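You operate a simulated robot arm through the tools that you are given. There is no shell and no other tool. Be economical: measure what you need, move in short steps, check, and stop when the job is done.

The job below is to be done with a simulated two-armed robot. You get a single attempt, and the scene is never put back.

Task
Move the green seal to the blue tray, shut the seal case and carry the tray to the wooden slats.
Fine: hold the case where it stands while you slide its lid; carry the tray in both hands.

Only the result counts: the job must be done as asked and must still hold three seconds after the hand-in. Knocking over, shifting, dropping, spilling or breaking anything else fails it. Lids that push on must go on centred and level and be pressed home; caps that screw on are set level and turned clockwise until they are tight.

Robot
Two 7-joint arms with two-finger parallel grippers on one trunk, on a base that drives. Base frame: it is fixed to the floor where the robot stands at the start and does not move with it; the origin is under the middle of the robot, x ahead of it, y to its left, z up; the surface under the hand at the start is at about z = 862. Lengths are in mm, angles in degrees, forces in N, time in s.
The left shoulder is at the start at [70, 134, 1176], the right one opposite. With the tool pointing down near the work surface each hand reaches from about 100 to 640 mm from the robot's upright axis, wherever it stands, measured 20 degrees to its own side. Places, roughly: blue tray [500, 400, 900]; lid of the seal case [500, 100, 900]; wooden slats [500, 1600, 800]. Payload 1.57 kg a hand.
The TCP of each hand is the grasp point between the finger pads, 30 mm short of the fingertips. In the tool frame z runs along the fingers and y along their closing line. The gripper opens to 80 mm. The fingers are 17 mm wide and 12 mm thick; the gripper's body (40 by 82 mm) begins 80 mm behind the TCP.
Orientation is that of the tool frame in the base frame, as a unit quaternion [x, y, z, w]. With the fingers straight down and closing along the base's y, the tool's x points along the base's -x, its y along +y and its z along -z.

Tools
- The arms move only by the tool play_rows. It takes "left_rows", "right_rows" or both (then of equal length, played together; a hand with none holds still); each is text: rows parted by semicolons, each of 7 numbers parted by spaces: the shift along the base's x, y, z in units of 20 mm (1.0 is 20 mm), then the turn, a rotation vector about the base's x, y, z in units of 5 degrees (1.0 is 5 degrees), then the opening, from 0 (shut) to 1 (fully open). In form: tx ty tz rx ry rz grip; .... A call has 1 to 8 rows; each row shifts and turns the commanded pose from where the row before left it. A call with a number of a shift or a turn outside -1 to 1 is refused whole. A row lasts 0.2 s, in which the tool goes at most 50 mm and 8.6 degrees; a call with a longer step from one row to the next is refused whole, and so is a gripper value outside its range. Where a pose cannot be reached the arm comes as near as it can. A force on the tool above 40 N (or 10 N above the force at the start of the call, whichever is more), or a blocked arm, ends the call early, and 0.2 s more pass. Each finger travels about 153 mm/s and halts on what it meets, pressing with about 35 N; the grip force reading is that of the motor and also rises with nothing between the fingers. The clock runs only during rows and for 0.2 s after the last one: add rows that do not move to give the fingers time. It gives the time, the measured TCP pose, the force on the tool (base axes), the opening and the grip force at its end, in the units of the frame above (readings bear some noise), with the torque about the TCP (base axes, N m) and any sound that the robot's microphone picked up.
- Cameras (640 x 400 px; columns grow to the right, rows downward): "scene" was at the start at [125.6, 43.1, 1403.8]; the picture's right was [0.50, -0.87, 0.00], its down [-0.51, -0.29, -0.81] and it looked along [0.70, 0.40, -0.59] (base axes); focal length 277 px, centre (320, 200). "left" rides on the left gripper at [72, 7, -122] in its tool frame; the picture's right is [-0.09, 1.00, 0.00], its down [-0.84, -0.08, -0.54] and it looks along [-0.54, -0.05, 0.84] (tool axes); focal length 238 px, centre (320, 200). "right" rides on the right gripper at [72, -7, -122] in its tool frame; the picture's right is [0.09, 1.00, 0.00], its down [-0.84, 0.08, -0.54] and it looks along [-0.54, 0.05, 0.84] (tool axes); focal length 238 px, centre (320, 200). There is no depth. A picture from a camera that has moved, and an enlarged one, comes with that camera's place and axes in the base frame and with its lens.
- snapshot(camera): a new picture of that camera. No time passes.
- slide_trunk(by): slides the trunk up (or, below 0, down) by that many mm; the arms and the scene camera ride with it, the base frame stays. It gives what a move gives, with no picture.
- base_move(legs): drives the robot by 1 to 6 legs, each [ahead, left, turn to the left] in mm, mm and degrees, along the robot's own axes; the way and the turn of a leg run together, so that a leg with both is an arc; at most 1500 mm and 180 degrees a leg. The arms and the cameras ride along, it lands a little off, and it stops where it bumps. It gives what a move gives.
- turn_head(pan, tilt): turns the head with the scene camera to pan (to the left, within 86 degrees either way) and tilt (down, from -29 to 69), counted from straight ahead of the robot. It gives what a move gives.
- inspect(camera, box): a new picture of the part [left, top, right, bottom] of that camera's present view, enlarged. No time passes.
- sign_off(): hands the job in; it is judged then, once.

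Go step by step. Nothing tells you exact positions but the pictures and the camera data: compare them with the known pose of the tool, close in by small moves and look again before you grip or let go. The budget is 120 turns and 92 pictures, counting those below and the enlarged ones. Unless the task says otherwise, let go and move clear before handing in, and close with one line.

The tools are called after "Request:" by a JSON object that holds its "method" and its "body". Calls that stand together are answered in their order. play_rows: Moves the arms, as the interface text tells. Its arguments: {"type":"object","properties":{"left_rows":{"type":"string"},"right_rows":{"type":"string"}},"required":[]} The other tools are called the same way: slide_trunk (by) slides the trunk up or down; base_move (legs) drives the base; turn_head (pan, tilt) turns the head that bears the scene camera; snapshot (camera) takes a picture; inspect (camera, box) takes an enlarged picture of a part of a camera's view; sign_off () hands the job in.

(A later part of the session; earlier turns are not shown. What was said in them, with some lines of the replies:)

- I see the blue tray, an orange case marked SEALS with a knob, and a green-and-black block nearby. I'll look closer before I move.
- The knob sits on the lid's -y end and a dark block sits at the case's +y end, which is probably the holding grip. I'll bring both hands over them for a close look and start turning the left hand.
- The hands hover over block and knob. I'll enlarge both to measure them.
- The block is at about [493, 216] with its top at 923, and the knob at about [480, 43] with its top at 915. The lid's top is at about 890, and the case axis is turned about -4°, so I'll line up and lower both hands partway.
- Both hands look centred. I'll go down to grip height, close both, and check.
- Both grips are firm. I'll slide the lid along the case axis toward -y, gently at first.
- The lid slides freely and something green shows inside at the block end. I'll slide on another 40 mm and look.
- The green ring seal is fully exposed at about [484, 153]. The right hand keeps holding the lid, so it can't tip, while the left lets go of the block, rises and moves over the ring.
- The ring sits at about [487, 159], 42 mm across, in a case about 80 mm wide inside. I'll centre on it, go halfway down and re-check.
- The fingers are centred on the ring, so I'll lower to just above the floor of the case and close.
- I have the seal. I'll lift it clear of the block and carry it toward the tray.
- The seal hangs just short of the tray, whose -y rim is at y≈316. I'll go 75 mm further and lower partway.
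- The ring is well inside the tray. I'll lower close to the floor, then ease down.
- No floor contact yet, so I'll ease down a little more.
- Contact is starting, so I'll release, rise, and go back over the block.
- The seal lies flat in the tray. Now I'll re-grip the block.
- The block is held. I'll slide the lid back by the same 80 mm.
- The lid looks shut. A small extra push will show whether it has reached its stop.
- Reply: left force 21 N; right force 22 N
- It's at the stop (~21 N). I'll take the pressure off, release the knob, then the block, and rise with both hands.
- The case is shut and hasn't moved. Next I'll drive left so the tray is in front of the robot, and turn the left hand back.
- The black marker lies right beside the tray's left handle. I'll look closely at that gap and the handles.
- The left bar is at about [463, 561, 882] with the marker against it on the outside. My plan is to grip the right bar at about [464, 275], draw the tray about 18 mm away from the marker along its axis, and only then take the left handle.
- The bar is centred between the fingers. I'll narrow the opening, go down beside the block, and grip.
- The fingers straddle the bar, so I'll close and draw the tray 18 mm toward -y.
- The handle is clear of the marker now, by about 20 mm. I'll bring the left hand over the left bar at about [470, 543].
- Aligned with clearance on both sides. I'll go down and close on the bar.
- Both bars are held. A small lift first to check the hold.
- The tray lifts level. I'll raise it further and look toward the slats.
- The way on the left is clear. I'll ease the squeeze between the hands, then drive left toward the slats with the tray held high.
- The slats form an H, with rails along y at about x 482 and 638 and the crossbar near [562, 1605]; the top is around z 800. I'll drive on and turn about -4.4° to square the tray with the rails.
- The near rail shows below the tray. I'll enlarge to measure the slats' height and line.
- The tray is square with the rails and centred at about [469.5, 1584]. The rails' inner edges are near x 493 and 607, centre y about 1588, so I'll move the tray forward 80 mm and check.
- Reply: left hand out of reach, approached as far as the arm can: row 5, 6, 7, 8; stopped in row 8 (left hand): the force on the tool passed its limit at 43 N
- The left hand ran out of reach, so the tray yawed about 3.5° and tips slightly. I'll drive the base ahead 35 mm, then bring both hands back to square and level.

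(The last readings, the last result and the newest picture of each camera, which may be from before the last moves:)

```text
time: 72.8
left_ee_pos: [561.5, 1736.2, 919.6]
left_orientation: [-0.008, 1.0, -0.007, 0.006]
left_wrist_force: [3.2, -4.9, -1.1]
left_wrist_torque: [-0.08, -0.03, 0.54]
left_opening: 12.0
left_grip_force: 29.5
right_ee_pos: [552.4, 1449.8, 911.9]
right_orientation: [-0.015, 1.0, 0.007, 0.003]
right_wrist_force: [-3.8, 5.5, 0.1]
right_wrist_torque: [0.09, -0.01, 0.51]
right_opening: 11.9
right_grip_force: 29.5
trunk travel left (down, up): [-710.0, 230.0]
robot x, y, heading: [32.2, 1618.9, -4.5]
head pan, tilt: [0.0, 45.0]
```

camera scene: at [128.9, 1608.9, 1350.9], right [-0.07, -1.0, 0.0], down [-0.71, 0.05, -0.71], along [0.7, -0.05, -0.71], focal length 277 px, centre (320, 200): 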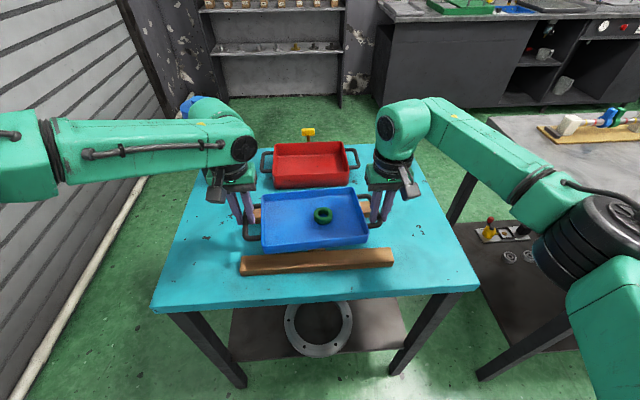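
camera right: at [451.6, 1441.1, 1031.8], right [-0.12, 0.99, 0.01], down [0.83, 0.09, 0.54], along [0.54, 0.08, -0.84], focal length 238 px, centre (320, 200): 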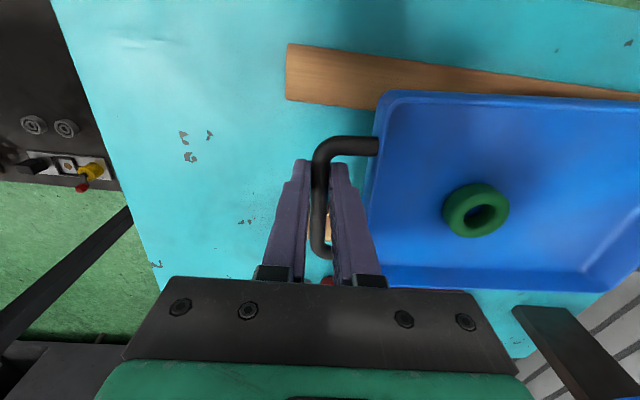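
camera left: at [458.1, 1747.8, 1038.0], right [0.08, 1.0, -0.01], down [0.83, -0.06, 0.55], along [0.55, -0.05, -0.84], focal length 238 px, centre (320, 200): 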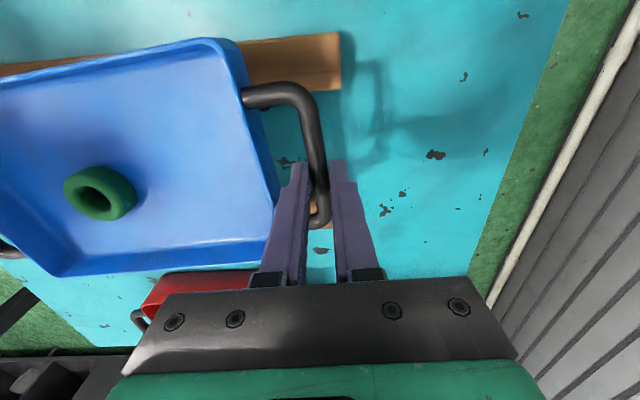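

Request:
{"method": "play_rows", "body": {"left_rows": "-.044 -.0625 -.1 .04 .03 0 0;-.044 -.0625 -.1 .04 .03 0 0;-.044 -.0625 -.1 .04 .03 0 0;-.044 -.0625 -.1 .04 .03 0 0;0 0 0 0 0 0 0", "right_rows": "-.25 -.056 0 -.04 .02 -.035 0;-.25 -.056 0 -.04 .02 -.035 0;-.25 -.056 0 -.04 .02 -.035 0;-.25 -.056 0 -.04 .02 -.035 0;0 0 0 0 0 0 0"}}

Request:
{"method": "inspect", "body": {"camera": "scene", "box": [220, 130, 420, 290]}}

Request:
{"method": "inspect", "body": {"camera": "right", "box": [220, 20, 520, 260]}}

Request:
{"method": "inspect", "body": {"camera": "left", "box": [120, 20, 420, 260]}}

```text
time: 74.0
left_ee_pos: [557.4, 1735.7, 912.0]
left_orientation: [-0.006, 1.0, -0.003, -0.001]
left_wrist_force: [0.6, -23.4, -1.6]
left_wrist_torque: [-0.44, -0.41, 0.43]
left_opening: 11.4
left_grip_force: 29.1
left hand out of reach, approached as far as the arm can: row 2
right_ee_pos: [538.6, 1449.1, 910.6]
right_orientation: [-0.011, 1.0, 0.003, -0.003]
right_wrist_force: [-0.2, 24.8, -1.9]
right_wrist_torque: [0.38, 0.45, 0.28]
right_opening: 11.6
right_grip_force: 29.0
trunk travel left (down, up): [-710.0, 230.0]
robot x, y, heading: [27.0, 1615.2, -4.2]
head pan, tilt: [0.0, 45.0]
```

```text
2.50 times, centred on (320, 210) of scene
camera zoom: at [163.9, 1606.4, 1350.9], right [-0.07, -1.0, 0.0], down [-0.71, 0.05, -0.71], along [0.7, -0.05, -0.71], focal length 691 px, centre (320, 175)
```

zoom: 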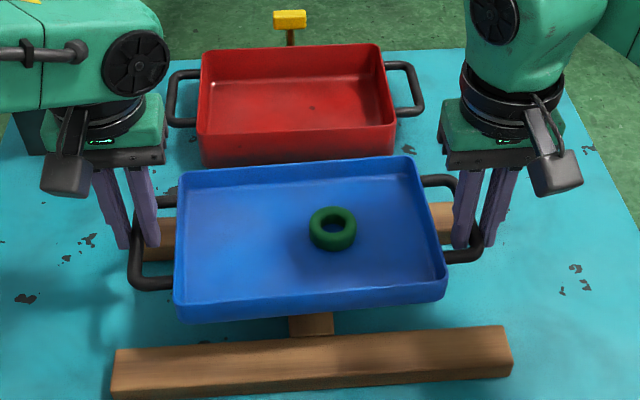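

```text
1.67 times, centred on (370, 140) of right
camera zoom: at [467.4, 1438.3, 1032.6], right [-0.11, 0.99, 0.01], down [0.84, 0.09, 0.54], along [0.53, 0.06, -0.84], focal length 397 px, centre (237, 300)
```

zoom: 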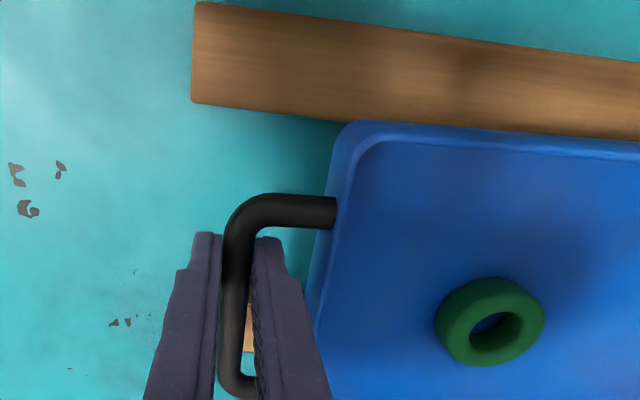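

```text
1.67 times, centred on (270, 140) of left
camera zoom: at [485.8, 1741.5, 1032.7], right [0.08, 1.0, -0.01], down [0.84, -0.07, 0.54], along [0.54, -0.05, -0.84], focal length 397 px, centre (403, 300)
```

zoom: 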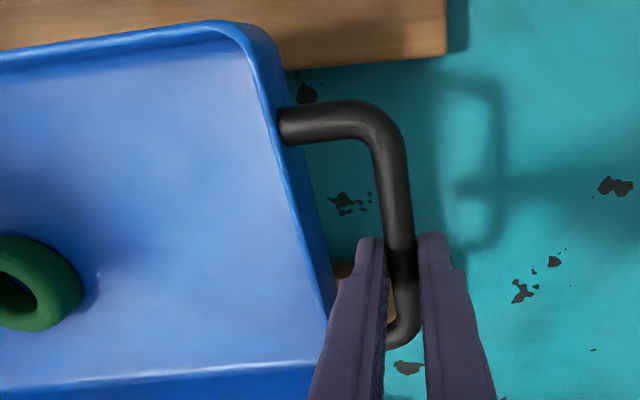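

The tray centre is now at about [551, 1591] with roughly 1.8° of yaw left, and the rails' gap is centred at x≈551. I'll drive 15 mm more ahead so the left arm has reach, then pull back and remove the yaw.

Request:
{"method": "base_move", "body": {"legs": [[15, 0, 0]]}}

Request:
{"method": "play_rows", "body": {"left_rows": "-.13 -.02 0 0 0 0 0;-.13 -.02 0 0 0 0 0;-.13 -.01 0 0 0 0 0;-.13 0 0 0 0 0 0;0 0 0 0 0 0 0", "right_rows": "-.24 .02 0 0 0 -.02 0;-.24 .02 0 0 0 -.02 0;-.24 .01 0 0 0 -.02 0;-.24 0 0 0 0 -.02 0;0 0 0 0 0 0 0"}}

Request:
{"method": "inspect", "body": {"camera": "scene", "box": [220, 130, 420, 290]}}

```text
time: 74.8
left_ee_pos: [569.7, 1734.0, 913.1]
left_orientation: [-0.006, 1.0, -0.004, 0.0]
left_wrist_force: [0.6, -30.8, -2.0]
left_wrist_torque: [-0.56, 0.57, 0.38]
left_opening: 11.5
left_grip_force: 29.3
right_ee_pos: [550.5, 1446.6, 912.7]
right_orientation: [-0.01, 1.0, 0.003, -0.002]
right_wrist_force: [-1.1, 31.7, -1.5]
right_wrist_torque: [0.54, -0.59, 0.29]
right_opening: 11.2
right_grip_force: 29.1
trunk travel left (down, up): [-710.0, 230.0]
robot x, y, heading: [42.2, 1613.6, -4.3]
head pan, tilt: [0.0, 45.0]
```

```text
time: 76.0
left_ee_pos: [562.0, 1732.3, 911.3]
left_orientation: [-0.006, 1.0, -0.002, -0.001]
left_wrist_force: [0.1, 6.5, -2.0]
left_wrist_torque: [0.12, 0.2, -0.08]
left_opening: 11.4
left_grip_force: 28.8
right_ee_pos: [534.0, 1446.0, 910.4]
right_orientation: [-0.005, 1.0, 0.002, -0.003]
right_wrist_force: [0.7, -6.0, -1.6]
right_wrist_torque: [-0.08, -0.2, -0.11]
right_opening: 11.4
right_grip_force: 28.3
trunk travel left (down, up): [-710.0, 230.0]
robot x, y, heading: [47.8, 1614.1, -4.3]
head pan, tilt: [0.0, 45.0]
```

```text
2.50 times, centred on (320, 210) of scene
camera zoom: at [178.7, 1605.2, 1350.9], right [-0.07, -1.0, 0.0], down [-0.71, 0.05, -0.71], along [0.7, -0.05, -0.71], focal length 691 px, centre (320, 175)
```

zoom: 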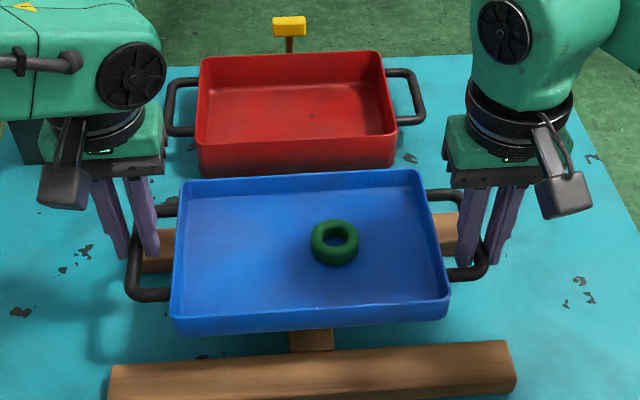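

The tray is square, centred over the rails at about [551, 1590], and the forces are small. I'll lower by trunk, then creep down.

Request:
{"method": "slide_trunk", "body": {"by": -42}}

Request:
{"method": "inspect", "body": {"camera": "scene", "box": [220, 130, 420, 290]}}

Request:
{"method": "inspect", "body": {"camera": "right", "box": [220, 20, 520, 260]}}

```text
time: 76.8
left_ee_pos: [561.8, 1733.4, 870.0]
left_orientation: [-0.007, 1.0, -0.003, -0.001]
left_wrist_force: [1.6, 8.6, -1.3]
left_wrist_torque: [0.15, 0.14, -0.08]
left_opening: 11.0
left_grip_force: 28.3
right_ee_pos: [533.7, 1445.9, 868.6]
right_orientation: [-0.006, 1.0, 0.002, -0.004]
right_wrist_force: [0.3, -8.7, -1.2]
right_wrist_torque: [-0.17, -0.15, -0.14]
right_opening: 11.3
right_grip_force: 28.8
trunk travel left (down, up): [-668.0, 272.0]
robot x, y, heading: [50.6, 1618.4, -4.0]
head pan, tilt: [0.0, 45.0]
```

```text
2.50 times, centred on (320, 210) of scene
camera zoom: at [178.0, 1605.2, 1308.9], right [-0.07, -1.0, 0.0], down [-0.71, 0.05, -0.71], along [0.71, -0.05, -0.71], focal length 691 px, centre (320, 175)
```

zoom: 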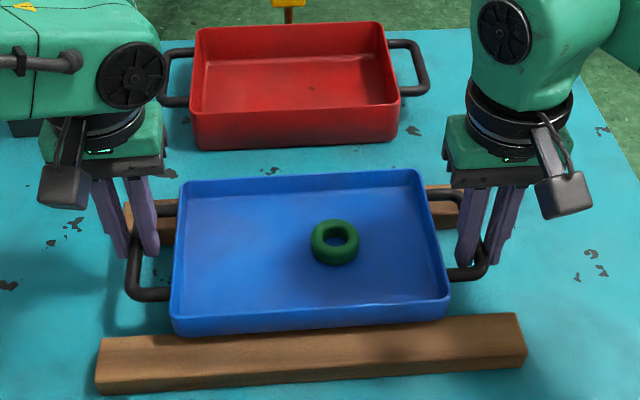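

```text
1.67 times, centred on (370, 140) of right
camera zoom: at [462.8, 1438.0, 991.0], right [-0.1, 0.99, 0.01], down [0.84, 0.08, 0.54], along [0.53, 0.06, -0.84], focal length 397 px, centre (237, 300)
```

zoom: 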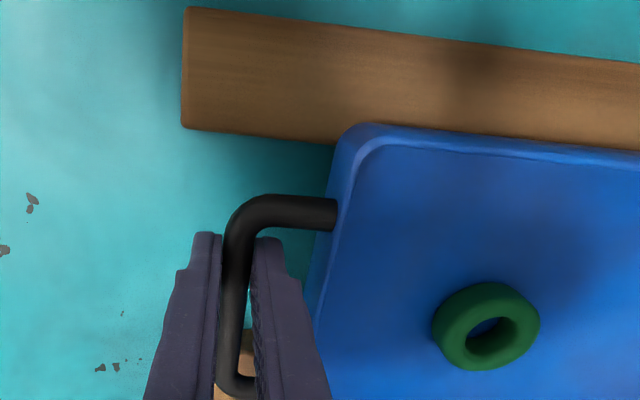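

Request:
{"method": "play_rows", "body": {"left_rows": "0 0 -.15 0 0 0 0;0 0 -.15 0 0 0 0;0 0 -.1 0 0 0 0;0 0 0 0 0 0 0", "right_rows": "0 0 -.15 0 0 0 0;0 0 -.15 0 0 0 0;0 0 -.1 0 0 0 0;0 0 0 0 0 0 0"}}

Request:
{"method": "play_rows", "body": {"left_rows": "0 0 -.1 0 0 0 0;0 0 -.1 0 0 0 0;0 0 -.05 0 0 0 0;0 0 0 0 0 0 0", "right_rows": "0 0 -.1 0 0 0 0;0 0 -.1 0 0 0 0;0 0 -.05 0 0 0 0;0 0 0 0 0 0 0"}}

```text
time: 77.8
left_ee_pos: [561.6, 1732.5, 862.8]
left_orientation: [-0.007, 1.0, -0.003, 0.001]
left_wrist_force: [3.2, 12.2, 5.4]
left_wrist_torque: [0.24, -0.63, -0.09]
left_opening: 11.5
left_grip_force: 28.5
right_ee_pos: [533.0, 1446.2, 862.2]
right_orientation: [-0.006, 1.0, 0.003, -0.001]
right_wrist_force: [2.9, -12.8, 8.9]
right_wrist_torque: [-0.19, -0.47, -0.12]
right_opening: 11.2
right_grip_force: 28.8
trunk travel left (down, up): [-668.0, 272.0]
robot x, y, heading: [46.8, 1616.1, -4.2]
head pan, tilt: [0.0, 45.0]
```

```text
time: 78.8
left_ee_pos: [560.6, 1733.3, 858.6]
left_orientation: [-0.007, 1.0, -0.003, 0.001]
left_wrist_force: [7.6, 15.5, 18.3]
left_wrist_torque: [0.22, -0.16, -0.1]
left_opening: 11.7
left_grip_force: 28.9
right_ee_pos: [530.4, 1446.4, 858.7]
right_orientation: [-0.007, 1.0, 0.003, -0.002]
right_wrist_force: [6.1, -15.3, 19.0]
right_wrist_torque: [-0.2, -0.13, -0.12]
right_opening: 11.6
right_grip_force: 28.9
trunk travel left (down, up): [-668.0, 272.0]
robot x, y, heading: [45.3, 1617.7, -4.0]
head pan, tilt: [0.0, 45.0]
```

Contact came at about TCP z 862, so the slats' top is near 825. I'll take off the pressure and look at how the tray lies on the rails.

Request:
{"method": "play_rows", "body": {"left_rows": "0 0 .1 0 0 0 0;0 0 .1 0 0 0 0;0 0 0 0 0 0 0", "right_rows": "0 0 .1 0 0 0 0;0 0 .1 0 0 0 0;0 0 0 0 0 0 0"}}

Request:
{"method": "inspect", "body": {"camera": "scene", "box": [220, 130, 420, 290]}}

Request:
{"method": "inspect", "body": {"camera": "right", "box": [220, 20, 420, 260]}}

Request:
{"method": "inspect", "body": {"camera": "left", "box": [200, 20, 400, 260]}}

```text
time: 79.6
left_ee_pos: [560.4, 1731.5, 858.7]
left_orientation: [-0.007, 1.0, -0.001, -0.003]
left_wrist_force: [1.4, 14.4, -1.1]
left_wrist_torque: [0.17, -0.18, -0.11]
left_opening: 11.2
left_grip_force: 29.1
right_ee_pos: [532.7, 1446.6, 858.6]
right_orientation: [-0.007, 1.0, 0.001, -0.006]
right_wrist_force: [-1.8, -14.3, -1.0]
right_wrist_torque: [-0.17, 0.21, -0.07]
right_opening: 11.4
right_grip_force: 29.0
trunk travel left (down, up): [-668.0, 272.0]
robot x, y, heading: [44.9, 1615.2, -4.0]
head pan, tilt: [0.0, 45.0]
```

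```text
2.50 times, centred on (320, 210) of scene
camera zoom: at [178.3, 1605.1, 1308.5], right [-0.07, -1.0, 0.0], down [-0.71, 0.05, -0.71], along [0.7, -0.05, -0.71], focal length 691 px, centre (320, 175)
```

zoom: 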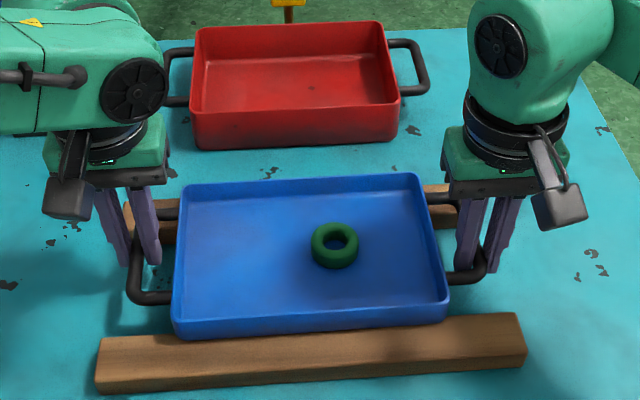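

```text
1.67 times, centred on (320, 140) of right
camera zoom: at [462.3, 1438.1, 980.4], right [-0.1, 0.99, 0.01], down [0.84, 0.09, 0.53], along [0.53, 0.06, -0.85], focal length 397 px, centre (320, 300)
```

zoom: 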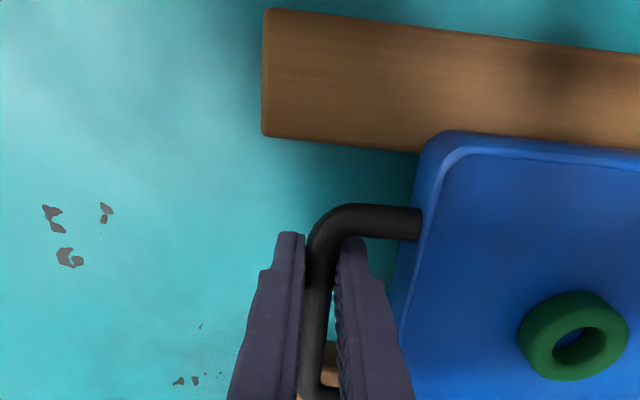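

```text
1.67 times, centred on (300, 140) of left
camera zoom: at [489.6, 1739.5, 980.7], right [0.08, 1.0, 0.0], down [0.84, -0.07, 0.54], along [0.54, -0.05, -0.84], focal length 397 px, centre (353, 300)
```

zoom: 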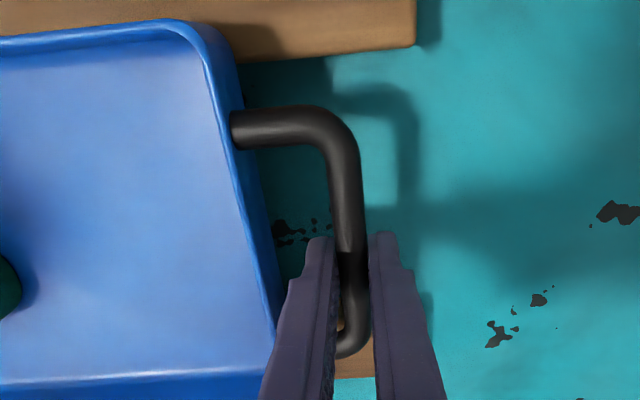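

The tray is centred over the rails (tray x 477–621, gap about 491–606) and nearly touching. I'll ease out the squeeze and settle it.

Request:
{"method": "play_rows", "body": {"left_rows": "0 .02 0 0 0 0 0;0 .02 -.05 0 0 0 0;0 0 -.05 0 0 0 0;0 0 0 0 0 0 0", "right_rows": "0 -.02 0 0 0 0 0;0 -.02 -.05 0 0 0 0;0 0 -.05 0 0 0 0;0 0 0 0 0 0 0"}}

```text
time: 80.6
left_ee_pos: [562.3, 1733.1, 858.9]
left_orientation: [-0.005, 1.0, -0.004, -0.001]
left_wrist_force: [0.1, 5.4, 0.9]
left_wrist_torque: [0.05, 0.28, -0.11]
left_opening: 11.3
left_grip_force: 28.7
right_ee_pos: [532.3, 1445.1, 857.9]
right_orientation: [-0.008, 1.0, 0.004, -0.003]
right_wrist_force: [0.8, -5.7, -1.7]
right_wrist_torque: [-0.01, -0.04, -0.14]
right_opening: 11.1
right_grip_force: 28.8
trunk travel left (down, up): [-668.0, 272.0]
robot x, y, heading: [47.2, 1614.3, -4.3]
head pan, tilt: [0.0, 45.0]
```

Request:
{"method": "play_rows", "body": {"left_rows": "0 .01 -.07 0 0 0 0;0 0 -.06 0 0 0 0;0 0 0 0 0 0 0", "right_rows": "0 0 -.07 0 0 0 0;0 0 -.06 0 0 0 0;0 0 0 0 0 0 0"}}

```text
time: 81.4
left_ee_pos: [560.9, 1732.5, 859.4]
left_orientation: [-0.005, 1.0, -0.004, 0.002]
left_wrist_force: [5.8, 0.8, 16.2]
left_wrist_torque: [0.02, 0.36, -0.16]
left_opening: 11.5
left_grip_force: 28.8
right_ee_pos: [531.8, 1446.0, 858.0]
right_orientation: [-0.007, 1.0, 0.004, -0.001]
right_wrist_force: [4.0, -3.3, 12.8]
right_wrist_torque: [-0.08, 0.63, -0.15]
right_opening: 11.4
right_grip_force: 29.9
trunk travel left (down, up): [-668.0, 272.0]
robot x, y, heading: [46.4, 1612.0, -4.3]
head pan, tilt: [0.0, 45.0]
```

Firmly seated. I'll relax slightly, open both hands a little, and rise straight up.

Request:
{"method": "play_rows", "body": {"left_rows": "0 0 .06 0 0 0 0;0 0 0 0 0 0 .15;0 0 0 0 0 0 .25;0 0 0 0 0 0 .32;0 0 0 0 0 0 .32", "right_rows": "0 0 .05 0 0 0 0;0 0 0 0 0 0 .15;0 0 0 0 0 0 .25;0 0 0 0 0 0 .32;0 0 0 0 0 0 .32"}}

Request:
{"method": "inspect", "body": {"camera": "scene", "box": [220, 130, 420, 290]}}

Request:
{"method": "inspect", "body": {"camera": "right", "box": [220, 20, 420, 260]}}

Request:
{"method": "inspect", "body": {"camera": "left", "box": [200, 20, 400, 260]}}

```text
time: 82.6
left_ee_pos: [562.1, 1733.9, 857.8]
left_orientation: [-0.007, 1.0, -0.002, -0.001]
left_wrist_force: [-0.7, 0.6, 0.4]
left_wrist_torque: [0.0, 0.02, 0.03]
left_opening: 25.7
left_grip_force: 0.1
right_ee_pos: [532.8, 1445.7, 856.4]
right_orientation: [-0.007, 1.0, 0.003, -0.002]
right_wrist_force: [-0.1, -0.7, -0.6]
right_wrist_torque: [0.0, 0.02, 0.0]
right_opening: 25.6
right_grip_force: 0.0
trunk travel left (down, up): [-668.0, 272.0]
robot x, y, heading: [45.1, 1617.8, -4.1]
head pan, tilt: [0.0, 45.0]
```

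```text
2.50 times, centred on (320, 210) of scene
camera zoom: at [177.9, 1605.2, 1308.9], right [-0.07, -1.0, 0.0], down [-0.71, 0.05, -0.71], along [0.71, -0.05, -0.71], focal length 691 px, centre (320, 175)
```

zoom: 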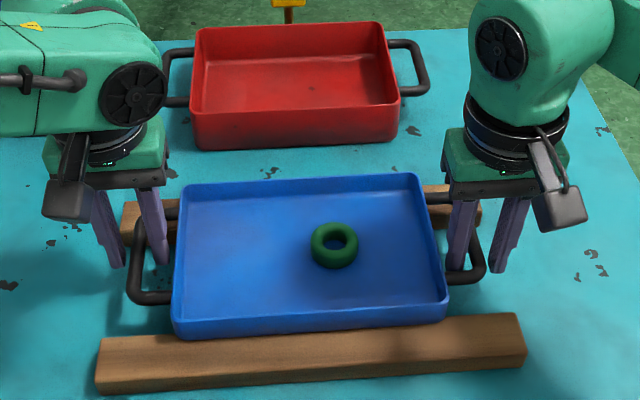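

```text
1.67 times, centred on (320, 140) of right
camera zoom: at [462.6, 1437.5, 978.6], right [-0.11, 0.99, 0.01], down [0.84, 0.09, 0.54], along [0.53, 0.06, -0.84], focal length 397 px, centre (320, 300)
```

zoom: 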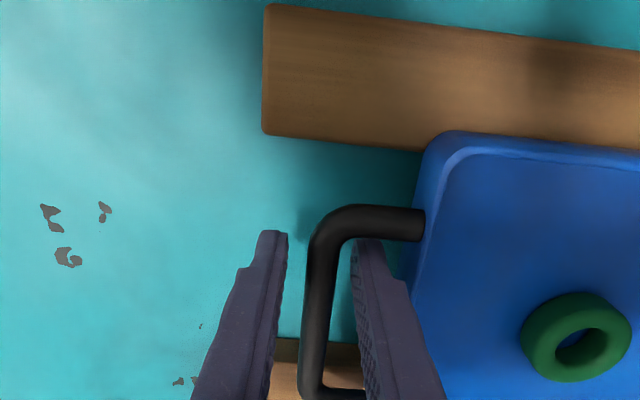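

```text
1.67 times, centred on (300, 140) of left
camera zoom: at [489.9, 1740.6, 978.6], right [0.08, 1.0, -0.01], down [0.84, -0.06, 0.54], along [0.54, -0.05, -0.84], focal length 397 px, centre (353, 300)
```

zoom: 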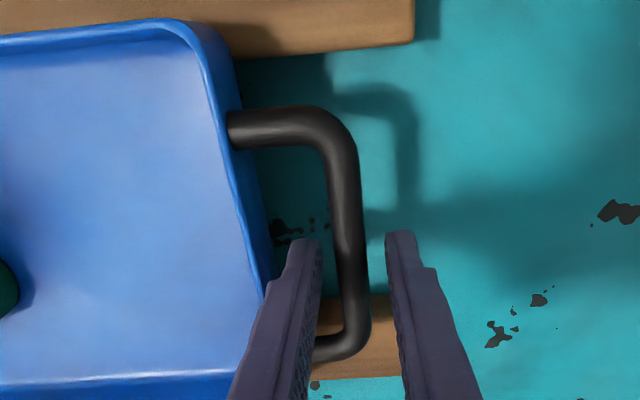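

The tray rests stably on both rails. I'll raise the hands straight up and clear.

Request:
{"method": "play_rows", "body": {"left_rows": "0 0 .5 0 0 0 .32;0 0 1 0 0 0 .32;0 0 1 0 0 0 .32;0 0 1 0 0 0 .32;0 0 1 0 0 0 .32;0 0 1 0 0 0 .32", "right_rows": "0 0 .5 0 0 0 .32;0 0 1 0 0 0 .32;0 0 1 0 0 0 .32;0 0 1 0 0 0 .32;0 0 1 0 0 0 .32;0 0 1 0 0 0 .32"}}

Request:
{"method": "inspect", "body": {"camera": "scene", "box": [200, 110, 440, 300]}}

Request:
{"method": "snapshot", "body": {"camera": "left"}}

Request:
{"method": "turn_head", "body": {"pan": -70, "tilt": 25}}

Request:
{"method": "snapshot", "body": {"camera": "scene"}}

```text
time: 84.0
left_ee_pos: [561.0, 1733.6, 968.4]
left_orientation: [-0.005, 1.0, -0.003, -0.001]
left_wrist_force: [-1.0, 0.7, -0.9]
left_wrist_torque: [-0.01, 0.01, -0.03]
left_opening: 25.5
left_grip_force: 0.0
right_ee_pos: [532.7, 1446.3, 967.3]
right_orientation: [-0.007, 1.0, 0.004, -0.001]
right_wrist_force: [0.0, 1.0, -0.2]
right_wrist_torque: [0.0, -0.01, 0.0]
right_opening: 25.7
right_grip_force: 0.0
trunk travel left (down, up): [-668.0, 272.0]
robot x, y, heading: [50.1, 1613.9, -3.8]
head pan, tilt: [0.0, 45.0]
```

```text
2.11 times, centred on (320, 205) of scene
camera zoom: at [177.5, 1605.3, 1309.0], right [-0.07, -1.0, 0.0], down [-0.7, 0.05, -0.71], along [0.71, -0.05, -0.71], focal length 582 px, centre (320, 190)
```

zoom: 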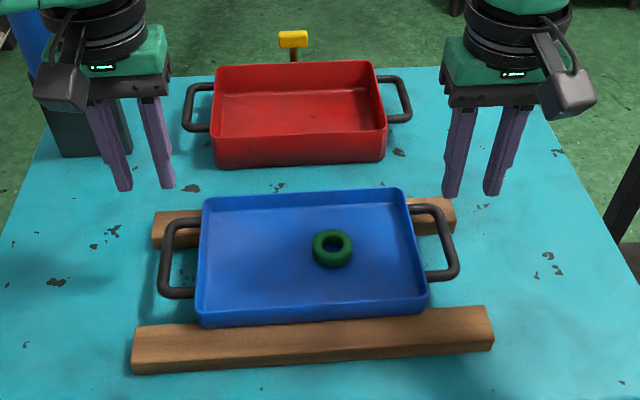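

```text
16 pictures are left
camera left: at [489.4, 1740.3, 1089.7], right [0.08, 1.0, -0.01], down [0.84, -0.06, 0.54], along [0.54, -0.05, -0.84], focal length 238 px, centre (320, 200)
```

left: 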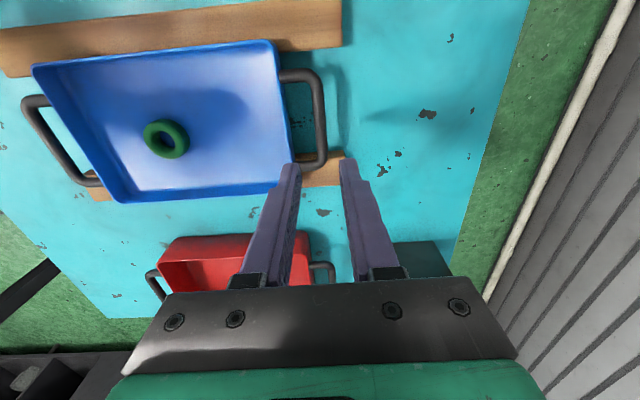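

```text
time: 85.5
left_ee_pos: [561.9, 1733.2, 969.1]
left_orientation: [-0.006, 1.0, -0.004, -0.001]
left_wrist_force: [-0.9, 0.0, 0.0]
left_wrist_torque: [0.02, 0.01, 0.04]
left_opening: 25.6
left_grip_force: 0.0
right_ee_pos: [533.2, 1445.0, 966.7]
right_orientation: [-0.006, 1.0, 0.004, -0.004]
right_wrist_force: [0.3, -0.2, 0.2]
right_wrist_torque: [0.03, -0.01, -0.02]
right_opening: 25.8
right_grip_force: 0.1
trunk travel left (down, up): [-668.0, 272.0]
robot x, y, heading: [44.8, 1613.9, -4.0]
head pan, tilt: [-70.0, 25.0]
```

```text
15 pictures are left
camera scene: at [122.2, 1522.5, 1339.5], right [-0.96, -0.27, 0.0], down [-0.12, 0.41, -0.91], along [0.25, -0.87, -0.42], focal length 277 px, centre (320, 200)
```

scene: 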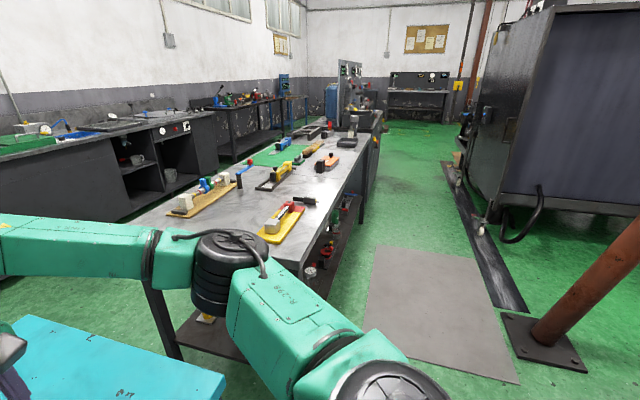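

The tray with the seal rests on the slats, the case is shut on the bench, and both hands are clear. I'm handing in.

Request:
{"method": "sign_off", "body": {}}

```text
The job is handed in.
```

The green seal is in the blue tray, the seal case is shut, and the tray rests on the wooden slats with both hands clear; the job is handed in.
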